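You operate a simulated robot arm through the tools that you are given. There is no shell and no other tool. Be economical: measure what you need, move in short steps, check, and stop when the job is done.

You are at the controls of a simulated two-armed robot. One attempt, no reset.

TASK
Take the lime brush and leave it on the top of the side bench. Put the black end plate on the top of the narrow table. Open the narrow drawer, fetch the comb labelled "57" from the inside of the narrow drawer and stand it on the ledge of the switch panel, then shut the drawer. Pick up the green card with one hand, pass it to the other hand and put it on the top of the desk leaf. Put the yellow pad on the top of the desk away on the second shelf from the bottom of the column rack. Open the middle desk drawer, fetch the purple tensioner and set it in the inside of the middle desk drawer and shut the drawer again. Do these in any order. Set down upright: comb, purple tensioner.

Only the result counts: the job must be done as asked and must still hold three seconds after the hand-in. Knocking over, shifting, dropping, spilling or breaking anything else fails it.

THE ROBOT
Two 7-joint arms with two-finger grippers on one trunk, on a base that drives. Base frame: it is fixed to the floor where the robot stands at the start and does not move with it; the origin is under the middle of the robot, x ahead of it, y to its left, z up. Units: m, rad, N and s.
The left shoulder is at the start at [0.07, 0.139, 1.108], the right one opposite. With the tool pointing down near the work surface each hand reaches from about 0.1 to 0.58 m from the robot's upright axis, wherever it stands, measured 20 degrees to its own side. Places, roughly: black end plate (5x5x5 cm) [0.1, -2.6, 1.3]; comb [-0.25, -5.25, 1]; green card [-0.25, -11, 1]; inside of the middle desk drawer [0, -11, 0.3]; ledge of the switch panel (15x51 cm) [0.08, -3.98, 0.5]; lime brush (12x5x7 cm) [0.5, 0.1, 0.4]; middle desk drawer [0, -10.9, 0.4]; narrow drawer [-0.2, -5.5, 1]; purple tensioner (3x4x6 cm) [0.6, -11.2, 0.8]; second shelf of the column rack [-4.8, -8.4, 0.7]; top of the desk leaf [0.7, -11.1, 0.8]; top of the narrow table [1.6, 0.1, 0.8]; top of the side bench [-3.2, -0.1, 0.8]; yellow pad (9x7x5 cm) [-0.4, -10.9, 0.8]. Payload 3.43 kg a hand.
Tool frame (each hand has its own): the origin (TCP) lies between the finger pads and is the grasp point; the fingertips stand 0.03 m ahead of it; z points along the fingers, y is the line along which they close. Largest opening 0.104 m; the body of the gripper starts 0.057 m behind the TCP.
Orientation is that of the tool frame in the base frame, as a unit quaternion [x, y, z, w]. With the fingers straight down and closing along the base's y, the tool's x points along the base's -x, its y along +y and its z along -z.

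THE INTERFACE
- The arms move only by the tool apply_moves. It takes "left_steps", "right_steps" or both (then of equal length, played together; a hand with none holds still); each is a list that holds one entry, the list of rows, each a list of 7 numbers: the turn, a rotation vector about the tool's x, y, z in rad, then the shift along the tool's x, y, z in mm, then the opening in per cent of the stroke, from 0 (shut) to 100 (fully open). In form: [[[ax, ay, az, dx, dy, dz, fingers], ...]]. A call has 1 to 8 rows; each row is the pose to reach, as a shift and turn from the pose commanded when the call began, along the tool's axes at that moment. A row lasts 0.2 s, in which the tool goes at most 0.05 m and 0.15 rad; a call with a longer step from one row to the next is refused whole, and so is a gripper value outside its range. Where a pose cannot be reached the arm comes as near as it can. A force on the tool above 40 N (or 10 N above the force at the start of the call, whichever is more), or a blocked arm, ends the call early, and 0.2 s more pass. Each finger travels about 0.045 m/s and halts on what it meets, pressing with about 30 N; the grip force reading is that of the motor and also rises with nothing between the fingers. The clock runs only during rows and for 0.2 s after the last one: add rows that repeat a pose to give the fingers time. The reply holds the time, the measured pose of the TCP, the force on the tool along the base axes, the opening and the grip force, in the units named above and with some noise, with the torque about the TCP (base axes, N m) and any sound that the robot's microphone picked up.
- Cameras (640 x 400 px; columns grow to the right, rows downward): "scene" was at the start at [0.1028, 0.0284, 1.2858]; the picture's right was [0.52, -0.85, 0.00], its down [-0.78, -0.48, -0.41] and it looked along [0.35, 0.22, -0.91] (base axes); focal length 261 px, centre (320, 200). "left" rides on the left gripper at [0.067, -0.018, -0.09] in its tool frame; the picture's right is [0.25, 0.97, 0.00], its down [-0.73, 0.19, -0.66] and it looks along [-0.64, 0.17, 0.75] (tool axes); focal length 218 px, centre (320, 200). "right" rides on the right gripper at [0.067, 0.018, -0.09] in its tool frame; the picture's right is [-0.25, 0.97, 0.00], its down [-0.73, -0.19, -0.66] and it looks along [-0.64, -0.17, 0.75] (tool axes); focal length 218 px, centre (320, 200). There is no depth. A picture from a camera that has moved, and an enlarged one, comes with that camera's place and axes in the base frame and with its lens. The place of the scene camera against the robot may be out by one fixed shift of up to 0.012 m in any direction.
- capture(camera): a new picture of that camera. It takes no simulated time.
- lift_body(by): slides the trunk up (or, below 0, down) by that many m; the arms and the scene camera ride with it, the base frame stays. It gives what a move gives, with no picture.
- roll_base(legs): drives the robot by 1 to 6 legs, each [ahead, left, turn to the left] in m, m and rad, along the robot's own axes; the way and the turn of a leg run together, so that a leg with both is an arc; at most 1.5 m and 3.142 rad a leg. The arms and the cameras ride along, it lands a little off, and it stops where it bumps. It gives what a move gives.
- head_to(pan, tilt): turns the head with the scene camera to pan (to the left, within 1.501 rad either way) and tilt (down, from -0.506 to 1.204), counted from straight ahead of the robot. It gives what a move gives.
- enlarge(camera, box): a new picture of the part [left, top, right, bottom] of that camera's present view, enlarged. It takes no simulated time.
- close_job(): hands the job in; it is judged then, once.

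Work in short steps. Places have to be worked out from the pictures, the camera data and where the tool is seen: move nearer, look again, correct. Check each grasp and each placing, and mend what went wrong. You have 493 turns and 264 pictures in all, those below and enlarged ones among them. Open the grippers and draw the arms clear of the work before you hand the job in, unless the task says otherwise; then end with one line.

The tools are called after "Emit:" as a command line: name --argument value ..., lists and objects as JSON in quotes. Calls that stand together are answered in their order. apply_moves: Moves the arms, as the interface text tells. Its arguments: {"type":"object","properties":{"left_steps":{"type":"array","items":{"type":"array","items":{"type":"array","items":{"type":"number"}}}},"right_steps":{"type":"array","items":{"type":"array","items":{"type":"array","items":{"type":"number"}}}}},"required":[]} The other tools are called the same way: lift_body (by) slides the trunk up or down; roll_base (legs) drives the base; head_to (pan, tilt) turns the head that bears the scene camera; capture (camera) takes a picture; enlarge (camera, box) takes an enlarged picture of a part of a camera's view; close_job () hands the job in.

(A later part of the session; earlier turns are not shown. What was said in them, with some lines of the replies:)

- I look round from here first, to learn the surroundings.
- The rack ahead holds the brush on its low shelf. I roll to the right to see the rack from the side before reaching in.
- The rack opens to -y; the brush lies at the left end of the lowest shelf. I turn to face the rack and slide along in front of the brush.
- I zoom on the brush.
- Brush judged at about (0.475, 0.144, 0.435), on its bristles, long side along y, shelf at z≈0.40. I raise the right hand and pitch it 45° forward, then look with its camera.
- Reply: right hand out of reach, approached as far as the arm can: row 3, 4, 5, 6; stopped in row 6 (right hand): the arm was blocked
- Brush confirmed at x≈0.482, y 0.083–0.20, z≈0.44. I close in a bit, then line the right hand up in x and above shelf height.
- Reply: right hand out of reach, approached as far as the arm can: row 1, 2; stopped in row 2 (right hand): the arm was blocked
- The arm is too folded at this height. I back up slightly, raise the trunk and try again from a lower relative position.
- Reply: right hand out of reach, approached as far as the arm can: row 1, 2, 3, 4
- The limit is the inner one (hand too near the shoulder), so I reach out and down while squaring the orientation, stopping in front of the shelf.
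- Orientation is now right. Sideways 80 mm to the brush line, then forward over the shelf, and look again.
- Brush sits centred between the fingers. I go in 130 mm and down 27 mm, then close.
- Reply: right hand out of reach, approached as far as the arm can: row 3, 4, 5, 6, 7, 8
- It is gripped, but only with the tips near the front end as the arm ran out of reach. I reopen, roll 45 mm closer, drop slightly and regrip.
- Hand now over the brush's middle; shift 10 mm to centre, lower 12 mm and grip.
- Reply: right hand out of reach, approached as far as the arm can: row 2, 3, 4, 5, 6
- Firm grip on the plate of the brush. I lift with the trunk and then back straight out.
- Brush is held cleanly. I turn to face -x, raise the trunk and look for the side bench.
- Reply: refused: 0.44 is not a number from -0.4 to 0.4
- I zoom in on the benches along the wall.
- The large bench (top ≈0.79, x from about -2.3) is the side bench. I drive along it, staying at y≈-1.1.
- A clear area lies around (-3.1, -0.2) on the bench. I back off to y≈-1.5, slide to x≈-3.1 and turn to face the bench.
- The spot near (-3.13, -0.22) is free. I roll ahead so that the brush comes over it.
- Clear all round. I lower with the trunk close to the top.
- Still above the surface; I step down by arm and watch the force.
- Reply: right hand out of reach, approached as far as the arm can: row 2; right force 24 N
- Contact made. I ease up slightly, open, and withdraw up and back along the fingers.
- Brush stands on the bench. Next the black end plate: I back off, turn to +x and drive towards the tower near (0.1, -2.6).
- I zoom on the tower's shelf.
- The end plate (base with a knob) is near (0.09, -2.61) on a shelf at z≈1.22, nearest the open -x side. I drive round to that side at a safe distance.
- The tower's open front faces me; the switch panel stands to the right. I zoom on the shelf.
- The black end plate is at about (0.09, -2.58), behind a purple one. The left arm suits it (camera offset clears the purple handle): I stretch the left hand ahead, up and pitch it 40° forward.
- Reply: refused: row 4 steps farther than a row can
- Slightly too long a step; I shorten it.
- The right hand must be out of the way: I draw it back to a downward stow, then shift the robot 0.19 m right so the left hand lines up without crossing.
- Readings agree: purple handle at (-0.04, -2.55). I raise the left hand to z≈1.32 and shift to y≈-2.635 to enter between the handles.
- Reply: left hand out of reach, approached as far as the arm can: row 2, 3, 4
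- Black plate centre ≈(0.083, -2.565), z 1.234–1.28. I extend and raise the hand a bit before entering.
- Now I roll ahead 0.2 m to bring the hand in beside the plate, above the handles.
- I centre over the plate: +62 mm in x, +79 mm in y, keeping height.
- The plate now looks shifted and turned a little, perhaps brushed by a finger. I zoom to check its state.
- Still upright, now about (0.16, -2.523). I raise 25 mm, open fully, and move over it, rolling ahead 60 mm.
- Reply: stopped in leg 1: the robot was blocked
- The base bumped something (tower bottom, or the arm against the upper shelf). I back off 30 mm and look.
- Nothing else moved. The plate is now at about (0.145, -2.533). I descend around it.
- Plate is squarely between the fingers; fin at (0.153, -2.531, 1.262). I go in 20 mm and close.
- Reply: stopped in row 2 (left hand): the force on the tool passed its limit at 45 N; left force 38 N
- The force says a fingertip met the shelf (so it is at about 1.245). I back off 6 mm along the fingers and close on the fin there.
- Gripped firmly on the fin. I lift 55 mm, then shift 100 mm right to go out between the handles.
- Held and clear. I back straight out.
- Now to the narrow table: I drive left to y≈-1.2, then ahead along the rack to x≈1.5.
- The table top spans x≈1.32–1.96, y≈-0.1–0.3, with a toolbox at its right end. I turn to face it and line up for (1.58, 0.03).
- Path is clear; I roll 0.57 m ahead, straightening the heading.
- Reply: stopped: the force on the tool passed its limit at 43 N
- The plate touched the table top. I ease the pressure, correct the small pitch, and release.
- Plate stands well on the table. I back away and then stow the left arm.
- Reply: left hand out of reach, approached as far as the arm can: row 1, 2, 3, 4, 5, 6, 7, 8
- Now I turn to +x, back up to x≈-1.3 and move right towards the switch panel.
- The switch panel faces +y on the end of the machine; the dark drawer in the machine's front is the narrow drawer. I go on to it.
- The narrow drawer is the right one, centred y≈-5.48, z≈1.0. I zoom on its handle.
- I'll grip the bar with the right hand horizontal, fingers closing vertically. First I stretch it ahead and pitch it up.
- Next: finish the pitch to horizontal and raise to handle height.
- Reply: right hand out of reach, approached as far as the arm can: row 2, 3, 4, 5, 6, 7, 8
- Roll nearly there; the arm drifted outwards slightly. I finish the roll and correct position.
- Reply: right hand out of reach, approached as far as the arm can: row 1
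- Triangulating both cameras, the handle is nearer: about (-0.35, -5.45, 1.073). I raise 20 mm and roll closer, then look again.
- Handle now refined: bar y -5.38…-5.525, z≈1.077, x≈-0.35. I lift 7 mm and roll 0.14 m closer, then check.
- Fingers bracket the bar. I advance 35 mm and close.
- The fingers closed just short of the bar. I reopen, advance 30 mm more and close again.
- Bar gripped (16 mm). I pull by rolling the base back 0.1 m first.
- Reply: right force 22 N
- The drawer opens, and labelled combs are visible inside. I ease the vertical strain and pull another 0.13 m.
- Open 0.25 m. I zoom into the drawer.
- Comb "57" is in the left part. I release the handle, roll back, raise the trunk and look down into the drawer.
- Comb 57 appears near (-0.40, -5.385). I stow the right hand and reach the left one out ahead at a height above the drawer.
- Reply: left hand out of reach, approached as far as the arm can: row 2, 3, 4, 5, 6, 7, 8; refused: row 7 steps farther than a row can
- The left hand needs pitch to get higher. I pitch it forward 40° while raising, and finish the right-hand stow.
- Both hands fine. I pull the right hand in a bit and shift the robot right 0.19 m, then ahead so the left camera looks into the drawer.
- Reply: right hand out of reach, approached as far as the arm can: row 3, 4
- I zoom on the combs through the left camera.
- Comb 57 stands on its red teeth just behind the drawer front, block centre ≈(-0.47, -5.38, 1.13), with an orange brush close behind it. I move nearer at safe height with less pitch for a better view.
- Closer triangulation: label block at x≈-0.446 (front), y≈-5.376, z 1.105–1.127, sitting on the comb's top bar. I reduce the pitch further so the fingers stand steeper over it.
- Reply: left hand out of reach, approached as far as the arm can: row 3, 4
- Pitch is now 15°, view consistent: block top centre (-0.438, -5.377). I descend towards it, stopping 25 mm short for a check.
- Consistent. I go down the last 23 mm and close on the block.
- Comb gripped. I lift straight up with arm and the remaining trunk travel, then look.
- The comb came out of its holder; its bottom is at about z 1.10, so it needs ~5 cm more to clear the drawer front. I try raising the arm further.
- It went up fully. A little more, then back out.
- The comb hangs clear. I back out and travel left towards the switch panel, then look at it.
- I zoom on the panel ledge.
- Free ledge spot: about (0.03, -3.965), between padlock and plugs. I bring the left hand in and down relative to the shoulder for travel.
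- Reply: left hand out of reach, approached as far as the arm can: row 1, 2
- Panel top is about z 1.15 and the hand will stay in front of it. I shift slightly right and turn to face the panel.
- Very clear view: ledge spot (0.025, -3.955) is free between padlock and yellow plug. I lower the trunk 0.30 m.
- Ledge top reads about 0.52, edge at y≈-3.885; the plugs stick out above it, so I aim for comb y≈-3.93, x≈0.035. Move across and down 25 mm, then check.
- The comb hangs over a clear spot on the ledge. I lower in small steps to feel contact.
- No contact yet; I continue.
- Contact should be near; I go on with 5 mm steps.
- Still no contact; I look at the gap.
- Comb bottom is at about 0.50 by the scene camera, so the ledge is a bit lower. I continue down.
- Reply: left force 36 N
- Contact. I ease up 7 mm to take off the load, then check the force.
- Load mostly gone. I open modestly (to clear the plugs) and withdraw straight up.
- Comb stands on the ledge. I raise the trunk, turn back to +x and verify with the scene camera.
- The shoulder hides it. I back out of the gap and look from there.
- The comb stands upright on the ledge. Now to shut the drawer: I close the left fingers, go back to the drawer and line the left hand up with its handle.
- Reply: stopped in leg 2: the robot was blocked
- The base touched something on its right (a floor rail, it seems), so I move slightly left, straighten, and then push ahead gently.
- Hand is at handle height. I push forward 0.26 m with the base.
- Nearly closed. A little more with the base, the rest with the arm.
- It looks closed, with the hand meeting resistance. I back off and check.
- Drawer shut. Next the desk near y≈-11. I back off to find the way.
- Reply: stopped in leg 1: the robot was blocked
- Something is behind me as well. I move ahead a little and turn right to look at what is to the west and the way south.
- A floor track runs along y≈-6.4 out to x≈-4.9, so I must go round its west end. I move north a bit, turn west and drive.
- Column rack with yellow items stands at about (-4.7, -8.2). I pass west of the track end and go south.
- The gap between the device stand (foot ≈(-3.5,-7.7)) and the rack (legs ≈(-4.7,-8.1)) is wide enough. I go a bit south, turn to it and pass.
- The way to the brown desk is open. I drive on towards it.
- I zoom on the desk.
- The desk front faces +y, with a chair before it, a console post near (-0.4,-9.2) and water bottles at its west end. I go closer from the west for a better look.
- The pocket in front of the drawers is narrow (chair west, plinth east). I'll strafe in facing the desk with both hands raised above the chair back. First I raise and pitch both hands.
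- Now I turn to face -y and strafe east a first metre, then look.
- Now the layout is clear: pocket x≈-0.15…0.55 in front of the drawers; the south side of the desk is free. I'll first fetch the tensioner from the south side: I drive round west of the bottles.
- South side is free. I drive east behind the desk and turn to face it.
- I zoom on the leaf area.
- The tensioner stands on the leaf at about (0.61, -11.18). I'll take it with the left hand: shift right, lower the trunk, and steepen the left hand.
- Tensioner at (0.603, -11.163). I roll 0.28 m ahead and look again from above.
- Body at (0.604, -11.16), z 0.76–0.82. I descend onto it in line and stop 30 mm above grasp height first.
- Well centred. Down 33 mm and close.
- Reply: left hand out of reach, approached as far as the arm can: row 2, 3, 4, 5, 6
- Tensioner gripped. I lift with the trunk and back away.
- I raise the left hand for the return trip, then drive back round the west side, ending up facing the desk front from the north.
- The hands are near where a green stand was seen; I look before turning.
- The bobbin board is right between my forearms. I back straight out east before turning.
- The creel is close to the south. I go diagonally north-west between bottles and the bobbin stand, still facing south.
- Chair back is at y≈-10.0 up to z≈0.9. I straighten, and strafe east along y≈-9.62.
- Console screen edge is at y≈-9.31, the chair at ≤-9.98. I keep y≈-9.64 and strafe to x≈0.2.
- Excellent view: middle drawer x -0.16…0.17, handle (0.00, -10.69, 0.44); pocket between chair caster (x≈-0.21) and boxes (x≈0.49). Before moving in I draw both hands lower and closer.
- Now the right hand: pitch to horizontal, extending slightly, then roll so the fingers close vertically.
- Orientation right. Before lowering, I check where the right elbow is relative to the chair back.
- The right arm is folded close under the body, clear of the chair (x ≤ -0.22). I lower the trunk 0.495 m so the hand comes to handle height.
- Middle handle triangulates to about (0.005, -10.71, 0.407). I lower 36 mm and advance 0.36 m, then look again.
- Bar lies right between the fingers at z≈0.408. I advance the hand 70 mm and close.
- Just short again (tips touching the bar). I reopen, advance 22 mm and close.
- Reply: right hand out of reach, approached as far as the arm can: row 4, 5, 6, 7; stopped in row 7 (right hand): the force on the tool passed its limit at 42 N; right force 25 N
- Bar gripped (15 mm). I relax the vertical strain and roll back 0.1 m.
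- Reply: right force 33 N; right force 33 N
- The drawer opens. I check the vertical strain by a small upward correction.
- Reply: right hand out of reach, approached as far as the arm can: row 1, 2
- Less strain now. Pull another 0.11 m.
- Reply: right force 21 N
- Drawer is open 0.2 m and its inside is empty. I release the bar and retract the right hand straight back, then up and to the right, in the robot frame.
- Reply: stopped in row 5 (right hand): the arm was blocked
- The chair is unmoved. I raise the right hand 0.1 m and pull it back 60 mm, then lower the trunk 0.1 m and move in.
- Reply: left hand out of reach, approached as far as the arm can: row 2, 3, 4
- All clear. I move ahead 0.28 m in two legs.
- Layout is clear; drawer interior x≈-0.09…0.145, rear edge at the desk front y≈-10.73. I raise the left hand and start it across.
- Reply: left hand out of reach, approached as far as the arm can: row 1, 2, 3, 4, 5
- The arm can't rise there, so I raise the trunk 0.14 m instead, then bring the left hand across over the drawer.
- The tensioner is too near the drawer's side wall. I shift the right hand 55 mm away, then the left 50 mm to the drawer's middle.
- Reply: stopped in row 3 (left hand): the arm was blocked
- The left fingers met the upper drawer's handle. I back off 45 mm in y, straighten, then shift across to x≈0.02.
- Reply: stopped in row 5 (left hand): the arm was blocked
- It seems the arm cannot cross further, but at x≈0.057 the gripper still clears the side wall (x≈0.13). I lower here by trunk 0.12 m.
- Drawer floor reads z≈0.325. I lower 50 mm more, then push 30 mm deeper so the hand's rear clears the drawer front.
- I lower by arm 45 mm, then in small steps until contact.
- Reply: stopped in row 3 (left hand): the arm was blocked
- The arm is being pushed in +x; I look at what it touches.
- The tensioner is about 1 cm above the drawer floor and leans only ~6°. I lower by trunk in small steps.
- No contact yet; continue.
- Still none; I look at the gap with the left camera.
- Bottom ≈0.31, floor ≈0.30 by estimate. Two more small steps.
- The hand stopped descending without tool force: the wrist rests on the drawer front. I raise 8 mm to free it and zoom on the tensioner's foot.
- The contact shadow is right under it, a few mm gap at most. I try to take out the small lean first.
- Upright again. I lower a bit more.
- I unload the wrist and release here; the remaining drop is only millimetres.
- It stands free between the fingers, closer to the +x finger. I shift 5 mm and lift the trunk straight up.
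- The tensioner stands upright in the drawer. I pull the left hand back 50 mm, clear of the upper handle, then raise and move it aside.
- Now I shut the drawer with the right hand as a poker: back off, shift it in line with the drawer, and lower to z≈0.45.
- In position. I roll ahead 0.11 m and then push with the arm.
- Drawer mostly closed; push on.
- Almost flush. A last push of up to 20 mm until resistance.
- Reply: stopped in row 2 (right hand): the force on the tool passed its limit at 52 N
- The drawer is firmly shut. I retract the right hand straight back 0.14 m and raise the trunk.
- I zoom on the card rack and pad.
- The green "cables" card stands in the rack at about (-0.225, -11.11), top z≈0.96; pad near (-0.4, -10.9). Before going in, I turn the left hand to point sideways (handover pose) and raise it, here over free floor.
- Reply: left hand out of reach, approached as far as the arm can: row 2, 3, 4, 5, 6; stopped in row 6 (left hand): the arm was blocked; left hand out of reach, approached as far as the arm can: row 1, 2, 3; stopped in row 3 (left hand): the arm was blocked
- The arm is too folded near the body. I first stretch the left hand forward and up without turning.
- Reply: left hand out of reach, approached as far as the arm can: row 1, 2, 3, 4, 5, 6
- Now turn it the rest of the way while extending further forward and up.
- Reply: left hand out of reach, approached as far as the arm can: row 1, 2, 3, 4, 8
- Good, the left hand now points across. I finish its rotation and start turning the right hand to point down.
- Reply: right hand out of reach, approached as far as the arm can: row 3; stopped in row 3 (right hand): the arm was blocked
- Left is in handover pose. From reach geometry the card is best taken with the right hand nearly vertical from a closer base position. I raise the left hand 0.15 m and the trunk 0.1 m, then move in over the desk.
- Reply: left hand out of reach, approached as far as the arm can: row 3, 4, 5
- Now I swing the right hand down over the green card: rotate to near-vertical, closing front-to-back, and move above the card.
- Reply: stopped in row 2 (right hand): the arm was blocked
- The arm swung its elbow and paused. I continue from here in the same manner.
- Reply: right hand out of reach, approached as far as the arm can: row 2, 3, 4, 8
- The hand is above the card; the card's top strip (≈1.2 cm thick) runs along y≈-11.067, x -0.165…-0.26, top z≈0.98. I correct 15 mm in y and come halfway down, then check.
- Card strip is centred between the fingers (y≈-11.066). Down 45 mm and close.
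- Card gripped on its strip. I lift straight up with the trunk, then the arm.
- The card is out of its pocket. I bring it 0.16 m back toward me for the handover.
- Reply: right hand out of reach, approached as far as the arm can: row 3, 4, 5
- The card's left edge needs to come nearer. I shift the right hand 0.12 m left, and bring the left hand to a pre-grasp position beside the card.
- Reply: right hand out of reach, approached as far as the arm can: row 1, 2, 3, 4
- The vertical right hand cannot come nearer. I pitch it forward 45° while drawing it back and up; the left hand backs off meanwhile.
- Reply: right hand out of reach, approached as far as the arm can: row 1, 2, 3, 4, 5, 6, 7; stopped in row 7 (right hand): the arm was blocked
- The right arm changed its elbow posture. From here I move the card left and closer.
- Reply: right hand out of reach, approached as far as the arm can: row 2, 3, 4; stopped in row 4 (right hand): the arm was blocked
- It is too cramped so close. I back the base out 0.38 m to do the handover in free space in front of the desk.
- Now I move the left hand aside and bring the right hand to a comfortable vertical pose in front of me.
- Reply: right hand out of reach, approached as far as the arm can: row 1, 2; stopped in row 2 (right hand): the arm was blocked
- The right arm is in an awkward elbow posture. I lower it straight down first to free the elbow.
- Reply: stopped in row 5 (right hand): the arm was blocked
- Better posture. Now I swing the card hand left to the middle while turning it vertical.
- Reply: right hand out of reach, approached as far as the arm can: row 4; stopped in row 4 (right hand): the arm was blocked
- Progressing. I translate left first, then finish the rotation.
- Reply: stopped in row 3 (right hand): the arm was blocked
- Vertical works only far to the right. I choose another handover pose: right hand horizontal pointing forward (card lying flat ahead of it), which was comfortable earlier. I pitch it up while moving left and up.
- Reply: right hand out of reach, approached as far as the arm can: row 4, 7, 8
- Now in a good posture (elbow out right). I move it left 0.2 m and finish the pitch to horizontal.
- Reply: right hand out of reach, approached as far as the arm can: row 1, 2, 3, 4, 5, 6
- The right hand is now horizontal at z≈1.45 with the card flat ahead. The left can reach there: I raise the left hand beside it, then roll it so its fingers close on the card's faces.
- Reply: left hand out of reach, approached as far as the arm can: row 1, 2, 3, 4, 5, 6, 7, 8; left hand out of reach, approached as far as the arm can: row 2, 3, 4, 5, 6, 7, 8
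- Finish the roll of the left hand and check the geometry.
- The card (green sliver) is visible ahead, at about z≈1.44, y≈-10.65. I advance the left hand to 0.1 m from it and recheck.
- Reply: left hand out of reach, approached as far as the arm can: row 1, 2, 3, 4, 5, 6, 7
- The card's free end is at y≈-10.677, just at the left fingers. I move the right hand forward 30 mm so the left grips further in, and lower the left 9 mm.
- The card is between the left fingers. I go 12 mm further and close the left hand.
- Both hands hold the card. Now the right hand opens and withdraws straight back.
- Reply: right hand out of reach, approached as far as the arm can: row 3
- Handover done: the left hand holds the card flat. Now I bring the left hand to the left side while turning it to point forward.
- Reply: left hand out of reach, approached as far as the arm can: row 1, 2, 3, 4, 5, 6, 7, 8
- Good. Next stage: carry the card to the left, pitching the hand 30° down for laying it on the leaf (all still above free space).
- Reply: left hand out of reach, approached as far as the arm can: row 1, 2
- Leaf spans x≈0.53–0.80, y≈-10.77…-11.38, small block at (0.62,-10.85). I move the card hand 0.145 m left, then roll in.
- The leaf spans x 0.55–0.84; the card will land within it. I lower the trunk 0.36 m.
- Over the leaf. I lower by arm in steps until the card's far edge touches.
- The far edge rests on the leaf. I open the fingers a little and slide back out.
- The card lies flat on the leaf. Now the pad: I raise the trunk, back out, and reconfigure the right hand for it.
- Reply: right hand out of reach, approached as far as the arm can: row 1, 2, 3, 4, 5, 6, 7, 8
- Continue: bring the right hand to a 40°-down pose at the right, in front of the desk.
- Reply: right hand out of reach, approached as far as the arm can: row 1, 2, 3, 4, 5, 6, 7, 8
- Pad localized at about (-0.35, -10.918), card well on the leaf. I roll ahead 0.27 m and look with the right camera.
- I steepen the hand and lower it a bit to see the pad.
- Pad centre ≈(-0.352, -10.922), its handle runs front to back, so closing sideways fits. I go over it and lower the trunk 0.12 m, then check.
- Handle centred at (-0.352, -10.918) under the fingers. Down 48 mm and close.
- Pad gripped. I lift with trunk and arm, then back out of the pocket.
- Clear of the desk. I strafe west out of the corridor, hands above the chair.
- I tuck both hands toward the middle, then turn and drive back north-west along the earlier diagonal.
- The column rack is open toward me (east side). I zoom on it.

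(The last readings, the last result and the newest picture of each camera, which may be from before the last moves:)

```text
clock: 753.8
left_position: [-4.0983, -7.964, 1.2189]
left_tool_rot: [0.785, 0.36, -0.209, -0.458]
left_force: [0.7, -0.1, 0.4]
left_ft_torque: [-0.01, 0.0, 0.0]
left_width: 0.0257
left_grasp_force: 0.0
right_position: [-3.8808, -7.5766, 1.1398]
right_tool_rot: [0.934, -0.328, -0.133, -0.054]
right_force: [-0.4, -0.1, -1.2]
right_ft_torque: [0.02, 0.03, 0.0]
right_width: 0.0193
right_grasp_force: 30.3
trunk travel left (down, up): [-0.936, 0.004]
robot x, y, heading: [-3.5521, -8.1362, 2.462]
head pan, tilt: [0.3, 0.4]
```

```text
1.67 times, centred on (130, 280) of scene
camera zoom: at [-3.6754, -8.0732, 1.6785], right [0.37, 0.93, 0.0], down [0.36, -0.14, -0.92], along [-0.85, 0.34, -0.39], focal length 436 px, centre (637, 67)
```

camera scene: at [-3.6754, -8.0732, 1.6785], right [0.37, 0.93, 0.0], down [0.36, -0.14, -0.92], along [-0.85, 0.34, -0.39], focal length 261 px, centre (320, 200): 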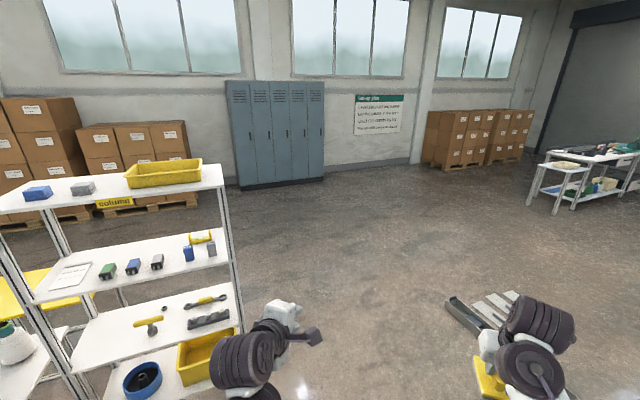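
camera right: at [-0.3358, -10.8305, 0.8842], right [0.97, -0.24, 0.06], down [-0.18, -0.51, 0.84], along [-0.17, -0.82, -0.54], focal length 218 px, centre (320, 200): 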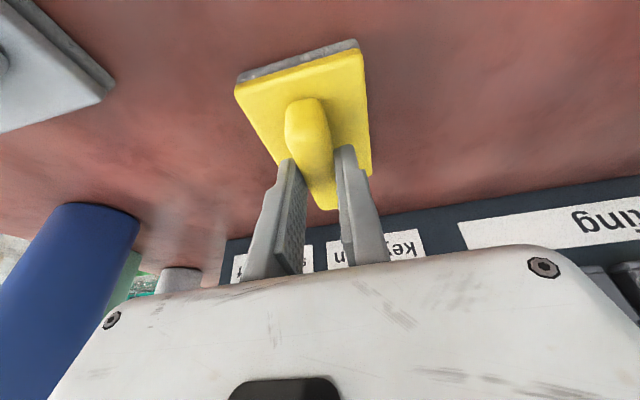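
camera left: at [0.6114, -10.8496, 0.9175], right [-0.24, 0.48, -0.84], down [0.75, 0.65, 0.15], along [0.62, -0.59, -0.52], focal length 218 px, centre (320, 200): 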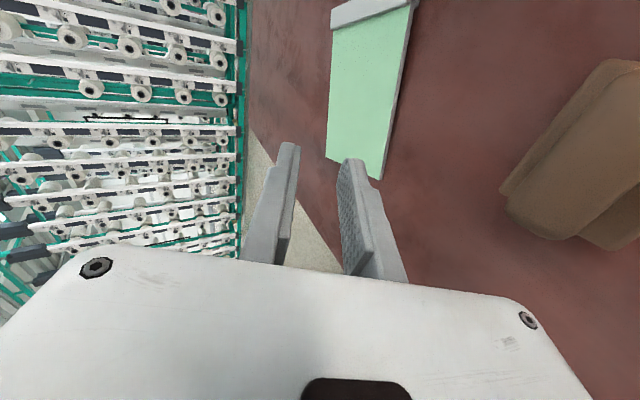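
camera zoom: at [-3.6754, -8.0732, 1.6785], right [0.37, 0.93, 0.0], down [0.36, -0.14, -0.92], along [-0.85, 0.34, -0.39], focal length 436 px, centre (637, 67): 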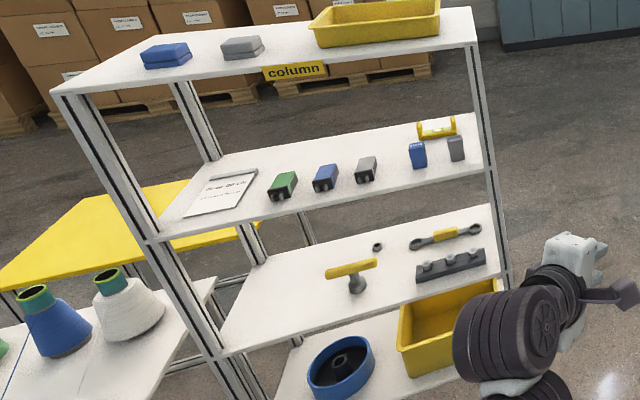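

Second shelf: z≈0.70, x -4.60…-4.91, y -8.70…-8.09; its left end around (-4.68, -8.61) is free. I turn to face the rack (west) and line up.

Emit:
roll_base --legs '[[0, 0, 0.68], [0, 0.7, 0]]'

Emit:
apply_moves --right_steps '[[[0, 0, 0, -36, 0, 10, 0], [0, 0, 0, -72, 0, 20, 0], [0, 0, 0, -106, 0, 31, 0], [0, 0, 0, -106, 0, 31, 0]]]'

Emit:
lift_body --by -0.33

Emit:
head_to --pan 0.0 --tilt 0.5

Emit:
capture --camera "scene"

```text
clock: 759.4
left_position: [-4.0936, -9.036, 1.2196]
left_tool_rot: [0.623, 0.599, -0.348, -0.364]
left_force: [-0.3, -0.1, -0.2]
left_ft_torque: [0.0, -0.01, 0.03]
left_width: 0.026
left_grasp_force: 0.0
right_position: [-4.1645, -8.5987, 1.1402]
right_tool_rot: [0.99, -0.002, -0.143, -0.007]
right_force: [0.4, 0.1, -0.3]
right_ft_torque: [0.02, -0.02, 0.03]
right_width: 0.0189
right_grasp_force: 29.9
trunk travel left (down, up): [-0.936, 0.004]
robot x, y, heading: [-3.5578, -8.835, 3.131]
head pan, tilt: [0.3, 0.4]
```

```text
clock: 760.4
left_position: [-4.093, -9.0384, 1.2199]
left_tool_rot: [0.623, 0.599, -0.348, -0.364]
left_force: [1.0, -1.1, -0.2]
left_ft_torque: [0.02, 0.01, 0.01]
left_width: 0.026
left_grasp_force: 0.0
right_position: [-4.2772, -8.5995, 1.1411]
right_tool_rot: [0.99, -0.002, -0.144, -0.007]
right_force: [0.4, 0.2, -0.8]
right_ft_torque: [-0.03, 0.02, 0.0]
right_width: 0.0189
right_grasp_force: 30.3
trunk travel left (down, up): [-0.936, 0.004]
robot x, y, heading: [-3.5572, -8.8315, 3.13]
head pan, tilt: [0.3, 0.4]
```

```text
clock: 763.6
left_position: [-4.0927, -9.0387, 0.8895]
left_tool_rot: [0.623, 0.598, -0.348, -0.364]
left_force: [0.2, 0.2, 0.0]
left_ft_torque: [0.02, 0.0, 0.02]
left_width: 0.026
left_grasp_force: 0.1
right_position: [-4.2752, -8.5998, 0.8123]
right_tool_rot: [0.99, -0.003, -0.143, -0.008]
right_force: [-0.2, 0.0, -1.2]
right_ft_torque: [0.0, -0.01, -0.02]
right_width: 0.019
right_grasp_force: 29.9
trunk travel left (down, up): [-0.606, 0.334]
robot x, y, heading: [-3.5598, -8.8318, 3.135]
head pan, tilt: [0.3, 0.4]
```

```text
clock: 764.5
left_position: [-4.0917, -9.0382, 0.8882]
left_tool_rot: [0.624, 0.598, -0.348, -0.364]
left_force: [-0.2, -0.1, 0.6]
left_ft_torque: [-0.01, 0.01, 0.01]
left_width: 0.026
left_grasp_force: 0.0
right_position: [-4.2754, -8.5996, 0.8125]
right_tool_rot: [0.99, -0.003, -0.144, -0.008]
right_force: [0.0, -0.6, -0.9]
right_ft_torque: [-0.04, -0.02, -0.01]
right_width: 0.019
right_grasp_force: 30.2
trunk travel left (down, up): [-0.606, 0.334]
robot x, y, heading: [-3.5561, -8.8358, 3.134]
head pan, tilt: [0.0, 0.499]
```

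```text
54 pictures are left
camera scene: at [-3.6972, -8.8357, 1.3394], right [0.01, 1.0, 0.0], down [0.48, 0.0, -0.88], along [-0.88, 0.01, -0.48], focal length 261 px, centre (320, 200)
```

scene: 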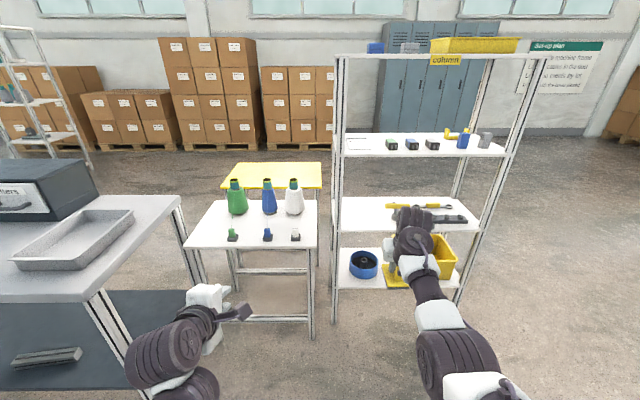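

I see the free left end of shelf 2. I shift 35 mm left and advance 0.22 m, then check with the right camera.

Emit:
roll_base --legs '[[0.22, 0.035, 0.007]]'

Emit:
capture --camera "right"

Emit:
enlarge --camera "scene" --box '[310, 120, 550, 320]'

```text
clock: 766.2
left_position: [-4.3151, -9.0707, 0.8884]
left_tool_rot: [0.623, 0.598, -0.349, -0.364]
left_force: [-0.2, -0.8, 0.0]
left_ft_torque: [0.02, 0.03, 0.0]
left_width: 0.026
left_grasp_force: 0.1
right_position: [-4.4992, -8.6323, 0.8121]
right_tool_rot: [0.99, -0.004, -0.142, -0.008]
right_force: [-1.2, -0.2, -1.6]
right_ft_torque: [-0.03, -0.01, -0.02]
right_width: 0.0192
right_grasp_force: 29.9
trunk travel left (down, up): [-0.606, 0.334]
robot x, y, heading: [-3.7801, -8.8664, 3.131]
head pan, tilt: [0.0, 0.499]
```

```text
53 pictures are left
camera right: at [-4.4086, -8.6512, 0.8785], right [-0.25, -0.97, 0.06], down [-0.51, 0.18, 0.84], along [-0.82, 0.18, -0.54], focal length 218 px, centre (320, 200)
```

right: 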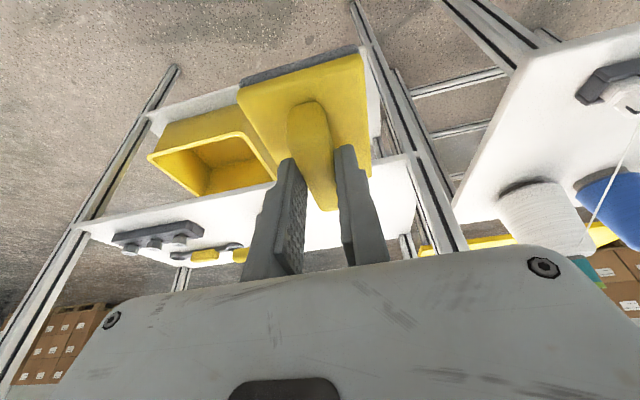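

```text
2.00 times, centred on (430, 220) of scene
camera zoom: at [-3.9201, -8.8675, 1.3393], right [0.01, 1.0, 0.0], down [0.48, 0.0, -0.88], along [-0.88, 0.01, -0.48], focal length 523 px, centre (100, 160)
```

zoom: 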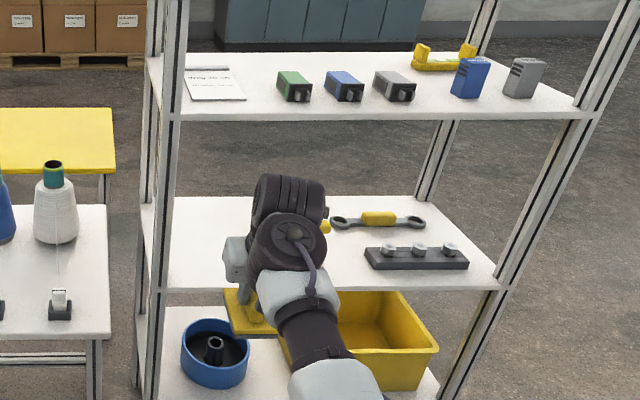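

Clear on both sides. I lower 37 mm and advance to bring the pad just over the front part of shelf 2.

Emit:
lift_body --by -0.035

Emit:
roll_base --legs '[[0.1, 0, 0]]'

Emit:
capture --camera "right"

```text
clock: 767.0
left_position: [-4.3151, -9.0714, 0.8544]
left_tool_rot: [0.622, 0.598, -0.349, -0.365]
left_force: [0.5, -0.5, -1.5]
left_ft_torque: [-0.03, 0.0, 0.0]
left_width: 0.0256
left_grasp_force: 0.1
right_position: [-4.4986, -8.6322, 0.7762]
right_tool_rot: [0.99, -0.003, -0.143, -0.008]
right_force: [0.5, -0.5, -0.8]
right_ft_torque: [-0.01, 0.0, -0.01]
right_width: 0.0188
right_grasp_force: 30.1
trunk travel left (down, up): [-0.571, 0.369]
robot x, y, heading: [-3.7803, -8.8683, 3.134]
head pan, tilt: [0.0, 0.499]
```

```text
clock: 768.1
left_position: [-4.4163, -9.0684, 0.8542]
left_tool_rot: [0.623, 0.598, -0.347, -0.364]
left_force: [-0.4, 0.3, 0.2]
left_ft_torque: [-0.03, 0.01, -0.02]
left_width: 0.0259
left_grasp_force: 0.1
right_position: [-4.5991, -8.6312, 0.7754]
right_tool_rot: [0.99, -0.003, -0.143, -0.008]
right_force: [0.8, -0.2, -1.1]
right_ft_torque: [0.03, -0.01, 0.0]
right_width: 0.0193
right_grasp_force: 29.6
trunk travel left (down, up): [-0.571, 0.369]
robot x, y, heading: [-3.8799, -8.8663, 3.133]
head pan, tilt: [0.0, 0.499]
```

```text
51 pictures are left
camera right: at [-4.509, -8.6495, 0.8433], right [-0.25, -0.97, 0.06], down [-0.51, 0.18, 0.84], along [-0.82, 0.18, -0.54], focal length 218 px, centre (320, 200)
```

right: 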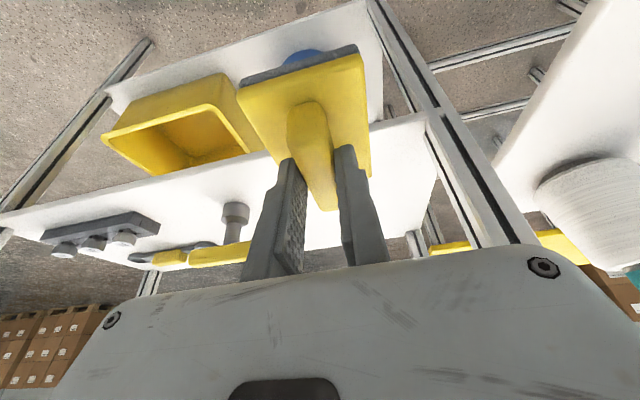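

I lower another 10 mm and advance 0.12 m so the pad lies well inside the shelf.

Emit:
lift_body --by -0.01

Emit:
roll_base --legs '[[0.06, 0, 0], [0.055, 0, 0]]'

Emit:
capture --camera "right"

Emit:
enlarge --camera "scene" --box '[310, 120, 550, 320]'

```text
clock: 768.7
left_position: [-4.4154, -9.0692, 0.8452]
left_tool_rot: [0.623, 0.598, -0.348, -0.365]
left_force: [0.1, -0.6, 0.4]
left_ft_torque: [-0.03, -0.01, -0.01]
left_width: 0.0262
left_grasp_force: 0.0
right_position: [-4.5983, -8.6306, 0.7667]
right_tool_rot: [0.99, -0.004, -0.144, -0.008]
right_force: [-0.3, 1.0, -0.6]
right_ft_torque: [-0.02, -0.02, 0.03]
right_width: 0.019
right_grasp_force: 30.3
trunk travel left (down, up): [-0.561, 0.379]
robot x, y, heading: [-3.8781, -8.8647, 3.136]
head pan, tilt: [0.0, 0.499]
```

```text
clock: 770.2
left_position: [-4.5346, -9.0676, 0.8431]
left_tool_rot: [0.624, 0.598, -0.347, -0.364]
left_force: [-1.0, 0.1, 0.2]
left_ft_torque: [-0.01, 0.01, -0.01]
left_width: 0.0261
left_grasp_force: 0.0
right_position: [-4.7166, -8.6289, 0.765]
right_tool_rot: [0.99, -0.003, -0.143, -0.008]
right_force: [0.2, 0.2, -1.9]
right_ft_torque: [0.0, -0.02, 0.01]
right_width: 0.0191
right_grasp_force: 30.0
trunk travel left (down, up): [-0.561, 0.379]
robot x, y, heading: [-3.9955, -8.8649, 3.129]
head pan, tilt: [0.0, 0.499]
```

```text
50 pictures are left
camera right: at [-4.6259, -8.6479, 0.8325], right [-0.25, -0.97, 0.06], down [-0.51, 0.18, 0.84], along [-0.82, 0.18, -0.54], focal length 218 px, centre (320, 200)
```

right: 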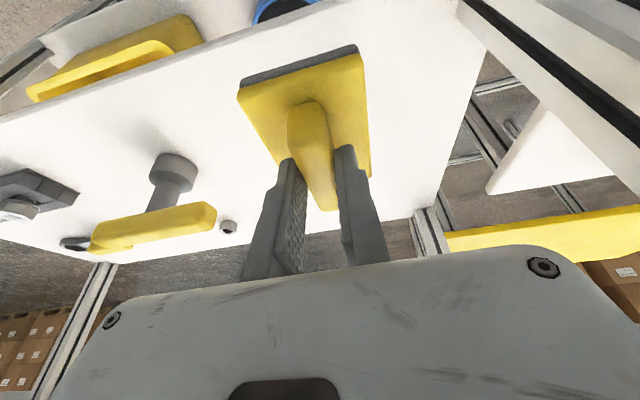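

```text
2.00 times, centred on (430, 220) of scene
camera zoom: at [-4.1383, -8.8648, 1.2941], right [0.01, 1.0, 0.0], down [0.48, -0.01, -0.88], along [-0.88, 0.01, -0.48], focal length 523 px, centre (100, 160)
```

zoom: 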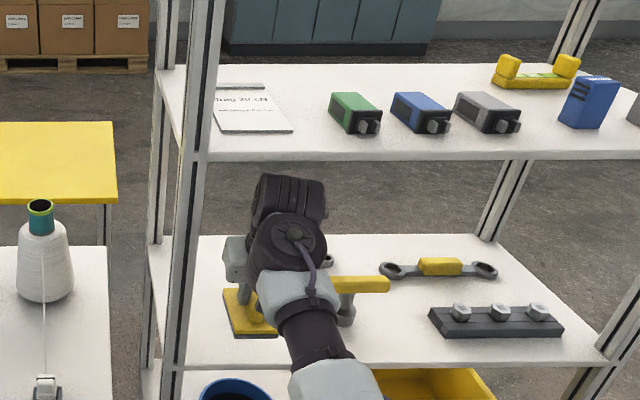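

Pad hovers well over shelf 2, clear of the T-handle. I lower stepwise to contact.

Emit:
lift_body --by -0.01

Emit:
lift_body --by -0.008

Emit:
lift_body --by -0.008

```text
clock: 770.8
left_position: [-4.5323, -9.0676, 0.8341]
left_tool_rot: [0.624, 0.598, -0.348, -0.364]
left_force: [-0.8, 0.2, -1.4]
left_ft_torque: [0.02, 0.03, 0.03]
left_width: 0.0263
left_grasp_force: 0.1
right_position: [-4.7142, -8.6296, 0.7566]
right_tool_rot: [0.99, -0.003, -0.143, -0.008]
right_force: [-0.6, 0.3, -0.7]
right_ft_torque: [0.0, -0.01, -0.01]
right_width: 0.0191
right_grasp_force: 29.9
trunk travel left (down, up): [-0.551, 0.389]
robot x, y, heading: [-3.9984, -8.8636, 3.128]
head pan, tilt: [0.0, 0.499]
```

```text
clock: 771.4
left_position: [-4.5312, -9.0676, 0.8257]
left_tool_rot: [0.624, 0.598, -0.347, -0.365]
left_force: [0.5, 0.2, -0.5]
left_ft_torque: [0.03, 0.02, 0.03]
left_width: 0.0259
left_grasp_force: 0.1
right_position: [-4.7144, -8.6288, 0.7501]
right_tool_rot: [0.99, -0.003, -0.143, -0.008]
right_force: [-0.1, 0.1, -0.9]
right_ft_torque: [-0.01, 0.02, -0.05]
right_width: 0.019
right_grasp_force: 29.6
trunk travel left (down, up): [-0.543, 0.397]
robot x, y, heading: [-3.9947, -8.8649, 3.129]
head pan, tilt: [0.0, 0.499]
```

```text
clock: 771.9
left_position: [-4.5306, -9.0673, 0.8189]
left_tool_rot: [0.623, 0.597, -0.348, -0.365]
left_force: [0.4, -1.2, 0.5]
left_ft_torque: [0.05, -0.02, 0.02]
left_width: 0.0261
left_grasp_force: 0.0
right_position: [-4.7148, -8.628, 0.7411]
right_tool_rot: [0.99, -0.003, -0.143, -0.009]
right_force: [0.4, -0.4, -1.0]
right_ft_torque: [0.03, 0.0, 0.01]
right_width: 0.0191
right_grasp_force: 30.0
trunk travel left (down, up): [-0.535, 0.405]
robot x, y, heading: [-3.9923, -8.8642, 3.128]
head pan, tilt: [0.0, 0.499]
```

Emit:
lift_body --by -0.01

Emit:
lift_body --by -0.01

Emit:
capture --camera "scene"

```text
clock: 772.5
left_position: [-4.5322, -9.0681, 0.8079]
left_tool_rot: [0.623, 0.597, -0.349, -0.365]
left_force: [-0.1, 0.0, 0.1]
left_ft_torque: [0.01, -0.02, -0.01]
left_width: 0.0261
left_grasp_force: 0.0
right_position: [-4.7148, -8.6281, 0.7297]
right_tool_rot: [0.99, -0.003, -0.143, -0.008]
right_force: [0.0, 0.0, -1.0]
right_ft_torque: [-0.01, 0.05, 0.05]
right_width: 0.0191
right_grasp_force: 30.1
trunk travel left (down, up): [-0.525, 0.415]
robot x, y, heading: [-3.9968, -8.8633, 3.129]
head pan, tilt: [0.0, 0.499]
```

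```text
clock: 773.1
left_position: [-4.5316, -9.0678, 0.7981]
left_tool_rot: [0.623, 0.597, -0.349, -0.365]
left_force: [0.4, -0.6, 0.6]
left_ft_torque: [0.03, -0.04, 0.0]
left_width: 0.026
left_grasp_force: 0.1
right_position: [-4.7141, -8.6285, 0.7208]
right_tool_rot: [0.99, -0.003, -0.144, -0.009]
right_force: [0.4, 0.9, -0.7]
right_ft_torque: [0.0, -0.01, 0.03]
right_width: 0.019
right_grasp_force: 29.3
trunk travel left (down, up): [-0.515, 0.425]
robot x, y, heading: [-3.9947, -8.8675, 3.129]
head pan, tilt: [0.0, 0.499]
```

```text
48 pictures are left
camera scene: at [-4.1358, -8.8649, 1.2484], right [0.01, 1.0, 0.0], down [0.48, -0.01, -0.88], along [-0.88, 0.01, -0.48], focal length 261 px, centre (320, 200)
```

scene: 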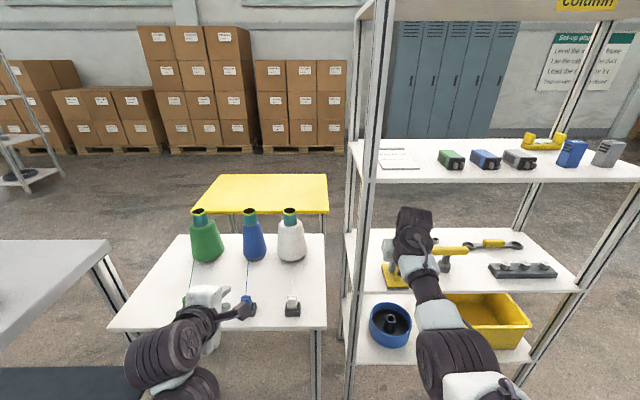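

Shelf works out to z≈0.675, front edge x≈-4.66. I raise 10 mm, go 35 mm deeper, and then continue lowering.

Emit:
lift_body --by 0.012

Emit:
apply_moves --right_steps '[[[0, 0, 0, -17, 0, 5, 0], [0, 0, 0, -34, 0, 10, 0], [0, 0, 0, -34, 0, 10, 0]]]'

Emit:
apply_moves --right_steps '[[[0, 0, 0, 2, 0, 7, 0], [0, 0, 0, 4, 0, 13, 0]]]'

Emit:
apply_moves --right_steps '[[[0, 0, 0, 1, 0, 4, 0], [0, 0, 0, 2, 0, 7, 0]]]'

```text
clock: 773.7
left_position: [-4.5318, -9.0671, 0.8089]
left_tool_rot: [0.623, 0.597, -0.349, -0.365]
left_force: [0.7, 0.5, -0.3]
left_ft_torque: [0.02, 0.02, 0.01]
left_width: 0.0258
left_grasp_force: 0.0
right_position: [-4.7149, -8.6281, 0.7326]
right_tool_rot: [0.99, -0.002, -0.143, -0.008]
right_force: [-0.2, -0.7, -1.6]
right_ft_torque: [0.03, -0.03, 0.0]
right_width: 0.0191
right_grasp_force: 29.8
trunk travel left (down, up): [-0.527, 0.413]
robot x, y, heading: [-3.9956, -8.8653, 3.129]
head pan, tilt: [0.0, 0.499]
```

```text
clock: 774.5
left_position: [-4.531, -9.0678, 0.8104]
left_tool_rot: [0.624, 0.597, -0.348, -0.365]
left_force: [0.5, -0.3, 0.6]
left_ft_torque: [-0.01, -0.02, -0.01]
left_width: 0.026
left_grasp_force: 0.1
right_position: [-4.7491, -8.6276, 0.7327]
right_tool_rot: [0.99, -0.003, -0.143, -0.007]
right_force: [0.1, 0.3, -1.7]
right_ft_torque: [-0.01, -0.03, 0.0]
right_width: 0.0193
right_grasp_force: 29.8
trunk travel left (down, up): [-0.527, 0.413]
robot x, y, heading: [-3.9977, -8.8646, 3.133]
head pan, tilt: [0.0, 0.499]
```

```text
clock: 775.1
left_position: [-4.532, -9.0668, 0.8094]
left_tool_rot: [0.624, 0.598, -0.347, -0.364]
left_force: [-0.5, -0.1, -1.1]
left_ft_torque: [0.02, 0.0, -0.02]
left_width: 0.0262
left_grasp_force: 0.1
right_position: [-4.7495, -8.6288, 0.7195]
right_tool_rot: [0.99, -0.003, -0.143, -0.008]
right_force: [-0.6, -0.1, -1.1]
right_ft_torque: [-0.01, -0.02, 0.0]
right_width: 0.0192
right_grasp_force: 29.9
trunk travel left (down, up): [-0.527, 0.413]
robot x, y, heading: [-3.9966, -8.8628, 3.127]
head pan, tilt: [0.0, 0.499]
```

```text
clock: 775.7
left_position: [-4.5298, -9.0668, 0.8115]
left_tool_rot: [0.623, 0.598, -0.348, -0.365]
left_force: [-0.3, -0.8, 0.4]
left_ft_torque: [-0.02, 0.03, 0.0]
left_width: 0.0261
left_grasp_force: 0.0
right_position: [-4.7499, -8.6297, 0.7164]
right_tool_rot: [0.989, -0.004, -0.146, -0.008]
right_force: [-1.8, 1.9, 12.3]
right_ft_torque: [-0.3, -0.42, 0.03]
right_width: 0.0192
right_grasp_force: 30.1
trunk travel left (down, up): [-0.527, 0.413]
robot x, y, heading: [-3.999, -8.8618, 3.126]
head pan, tilt: [0.0, 0.499]
```

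Contact. I ease up, release, and withdraw up along the fingers.

Emit:
apply_moves --right_steps '[[[0, 0, 0, -1, 0, -2, 0], [0, 0, 0, -1, 0, -2, 25], [0, 0, 0, -1, 0, -2, 45], [0, 0, 0, -1, 0, -2, 50], [0, 0, 0, -1, 0, -2, 50]]]'

Emit:
apply_moves --right_steps '[[[0, 0, 0, 0, 0, -25, 50], [0, 0, 0, 0, 0, -50, 50], [0, 0, 0, 5, 0, -65, 50]]]'

Emit:
capture --camera "right"

```text
clock: 776.9
left_position: [-4.531, -9.068, 0.809]
left_tool_rot: [0.623, 0.598, -0.348, -0.365]
left_force: [0.8, 0.1, 0.6]
left_ft_torque: [0.04, -0.03, -0.01]
left_width: 0.0257
left_grasp_force: 0.1
right_position: [-4.7492, -8.6271, 0.7149]
right_tool_rot: [0.99, -0.003, -0.144, -0.008]
right_force: [0.3, -0.4, -0.1]
right_ft_torque: [0.01, 0.02, -0.04]
right_width: 0.0519
right_grasp_force: 0.1
trunk travel left (down, up): [-0.527, 0.413]
robot x, y, heading: [-3.9938, -8.8669, 3.128]
head pan, tilt: [0.0, 0.499]
```

```text
clock: 777.7
left_position: [-4.5317, -9.0681, 0.8102]
left_tool_rot: [0.624, 0.597, -0.348, -0.365]
left_force: [0.3, 0.1, 1.0]
left_ft_torque: [-0.01, 0.01, 0.01]
left_width: 0.0262
left_grasp_force: 0.0
right_position: [-4.7259, -8.6293, 0.7757]
right_tool_rot: [0.99, -0.003, -0.143, -0.008]
right_force: [0.3, -0.2, 0.0]
right_ft_torque: [0.02, 0.03, 0.04]
right_width: 0.0519
right_grasp_force: 0.2
trunk travel left (down, up): [-0.527, 0.413]
robot x, y, heading: [-3.9984, -8.8646, 3.132]
head pan, tilt: [0.0, 0.499]
```

```text
47 pictures are left
camera right: at [-4.6363, -8.6496, 0.8439], right [-0.25, -0.97, 0.06], down [-0.51, 0.18, 0.84], along [-0.82, 0.18, -0.54], focal length 218 px, centre (320, 200)
```

right: 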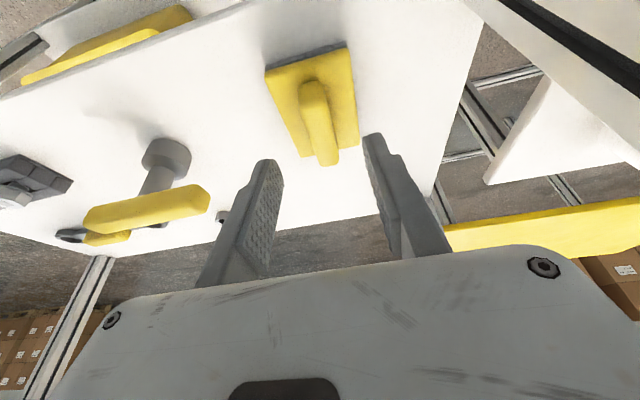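

The pad rests on shelf 2. I back straight out and verify with the scene camera.

Emit:
roll_base --legs '[[-0.5, 0, 0]]'

Emit:
enlarge --camera "scene" --box '[150, 100, 550, 350]'

```text
clock: 780.6
left_position: [-4.0276, -9.072, 0.811]
left_tool_rot: [0.625, 0.596, -0.347, -0.365]
left_force: [-0.4, -0.3, -0.4]
left_ft_torque: [0.0, 0.01, 0.0]
left_width: 0.026
left_grasp_force: 0.0
right_position: [-4.2217, -8.6339, 0.7767]
right_tool_rot: [0.99, -0.006, -0.144, -0.008]
right_force: [0.1, -1.1, -0.1]
right_ft_torque: [0.02, 0.03, 0.03]
right_width: 0.0519
right_grasp_force: 0.0
trunk travel left (down, up): [-0.527, 0.413]
robot x, y, heading: [-3.4928, -8.8706, 3.127]
head pan, tilt: [0.0, 0.499]
```

```text
1.60 times, centred on (350, 225) of scene
camera zoom: at [-3.631, -8.8713, 1.2605], right [0.02, 1.0, 0.0], down [0.48, -0.01, -0.88], along [-0.88, 0.01, -0.48], focal length 418 px, centre (272, 160)
```

zoom: 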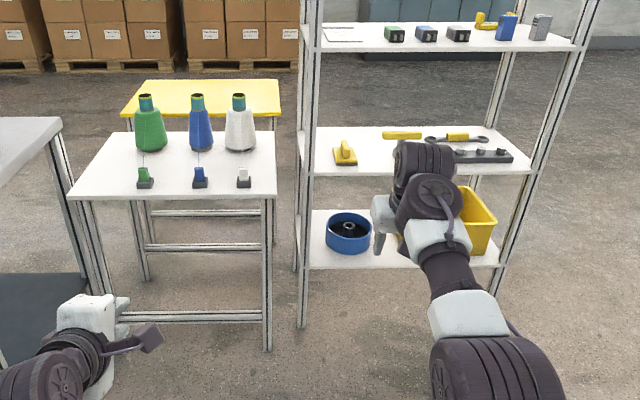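

All items are in place: brush, end plate, comb, card, pad, and tensioner in the shut drawer. I open both grippers fully in free space before handing in.

Emit:
apply_moves --left_steps '[[[0, 0, 0, 0, 0, 0, 60], [0, 0, 0, 0, 0, 0, 100], [0, 0, 0, 0, 0, 0, 100], [0, 0, 0, 0, 0, 0, 100]]]' --right_steps '[[[0, 0, 0, 0, 0, 0, 70], [0, 0, 0, 0, 0, 0, 100], [0, 0, 0, 0, 0, 0, 100], [0, 0, 0, 0, 0, 0, 100]]]'

```text
clock: 781.6
left_position: [-4.028, -9.0724, 0.8084]
left_tool_rot: [0.625, 0.596, -0.347, -0.366]
left_force: [-0.3, -0.2, -0.2]
left_ft_torque: [-0.04, 0.02, 0.03]
left_width: 0.104
left_grasp_force: 0.1
right_position: [-4.2207, -8.6328, 0.7758]
right_tool_rot: [0.99, -0.006, -0.143, -0.009]
right_force: [0.3, 0.1, -0.1]
right_ft_torque: [0.0, -0.01, 0.02]
right_width: 0.1039
right_grasp_force: 0.2
trunk travel left (down, up): [-0.527, 0.413]
robot x, y, heading: [-3.4918, -8.8694, 3.127]
head pan, tilt: [0.0, 0.499]
```

Both hands are empty, open and clear of everything, so I hand the job in.

Emit:
close_job

```text
The job is handed in.
```

I handed the job in with all six parts done as asked. I saw each item in place after releasing it, but did not reopen the desk drawer to check that the tensioner stayed upright.
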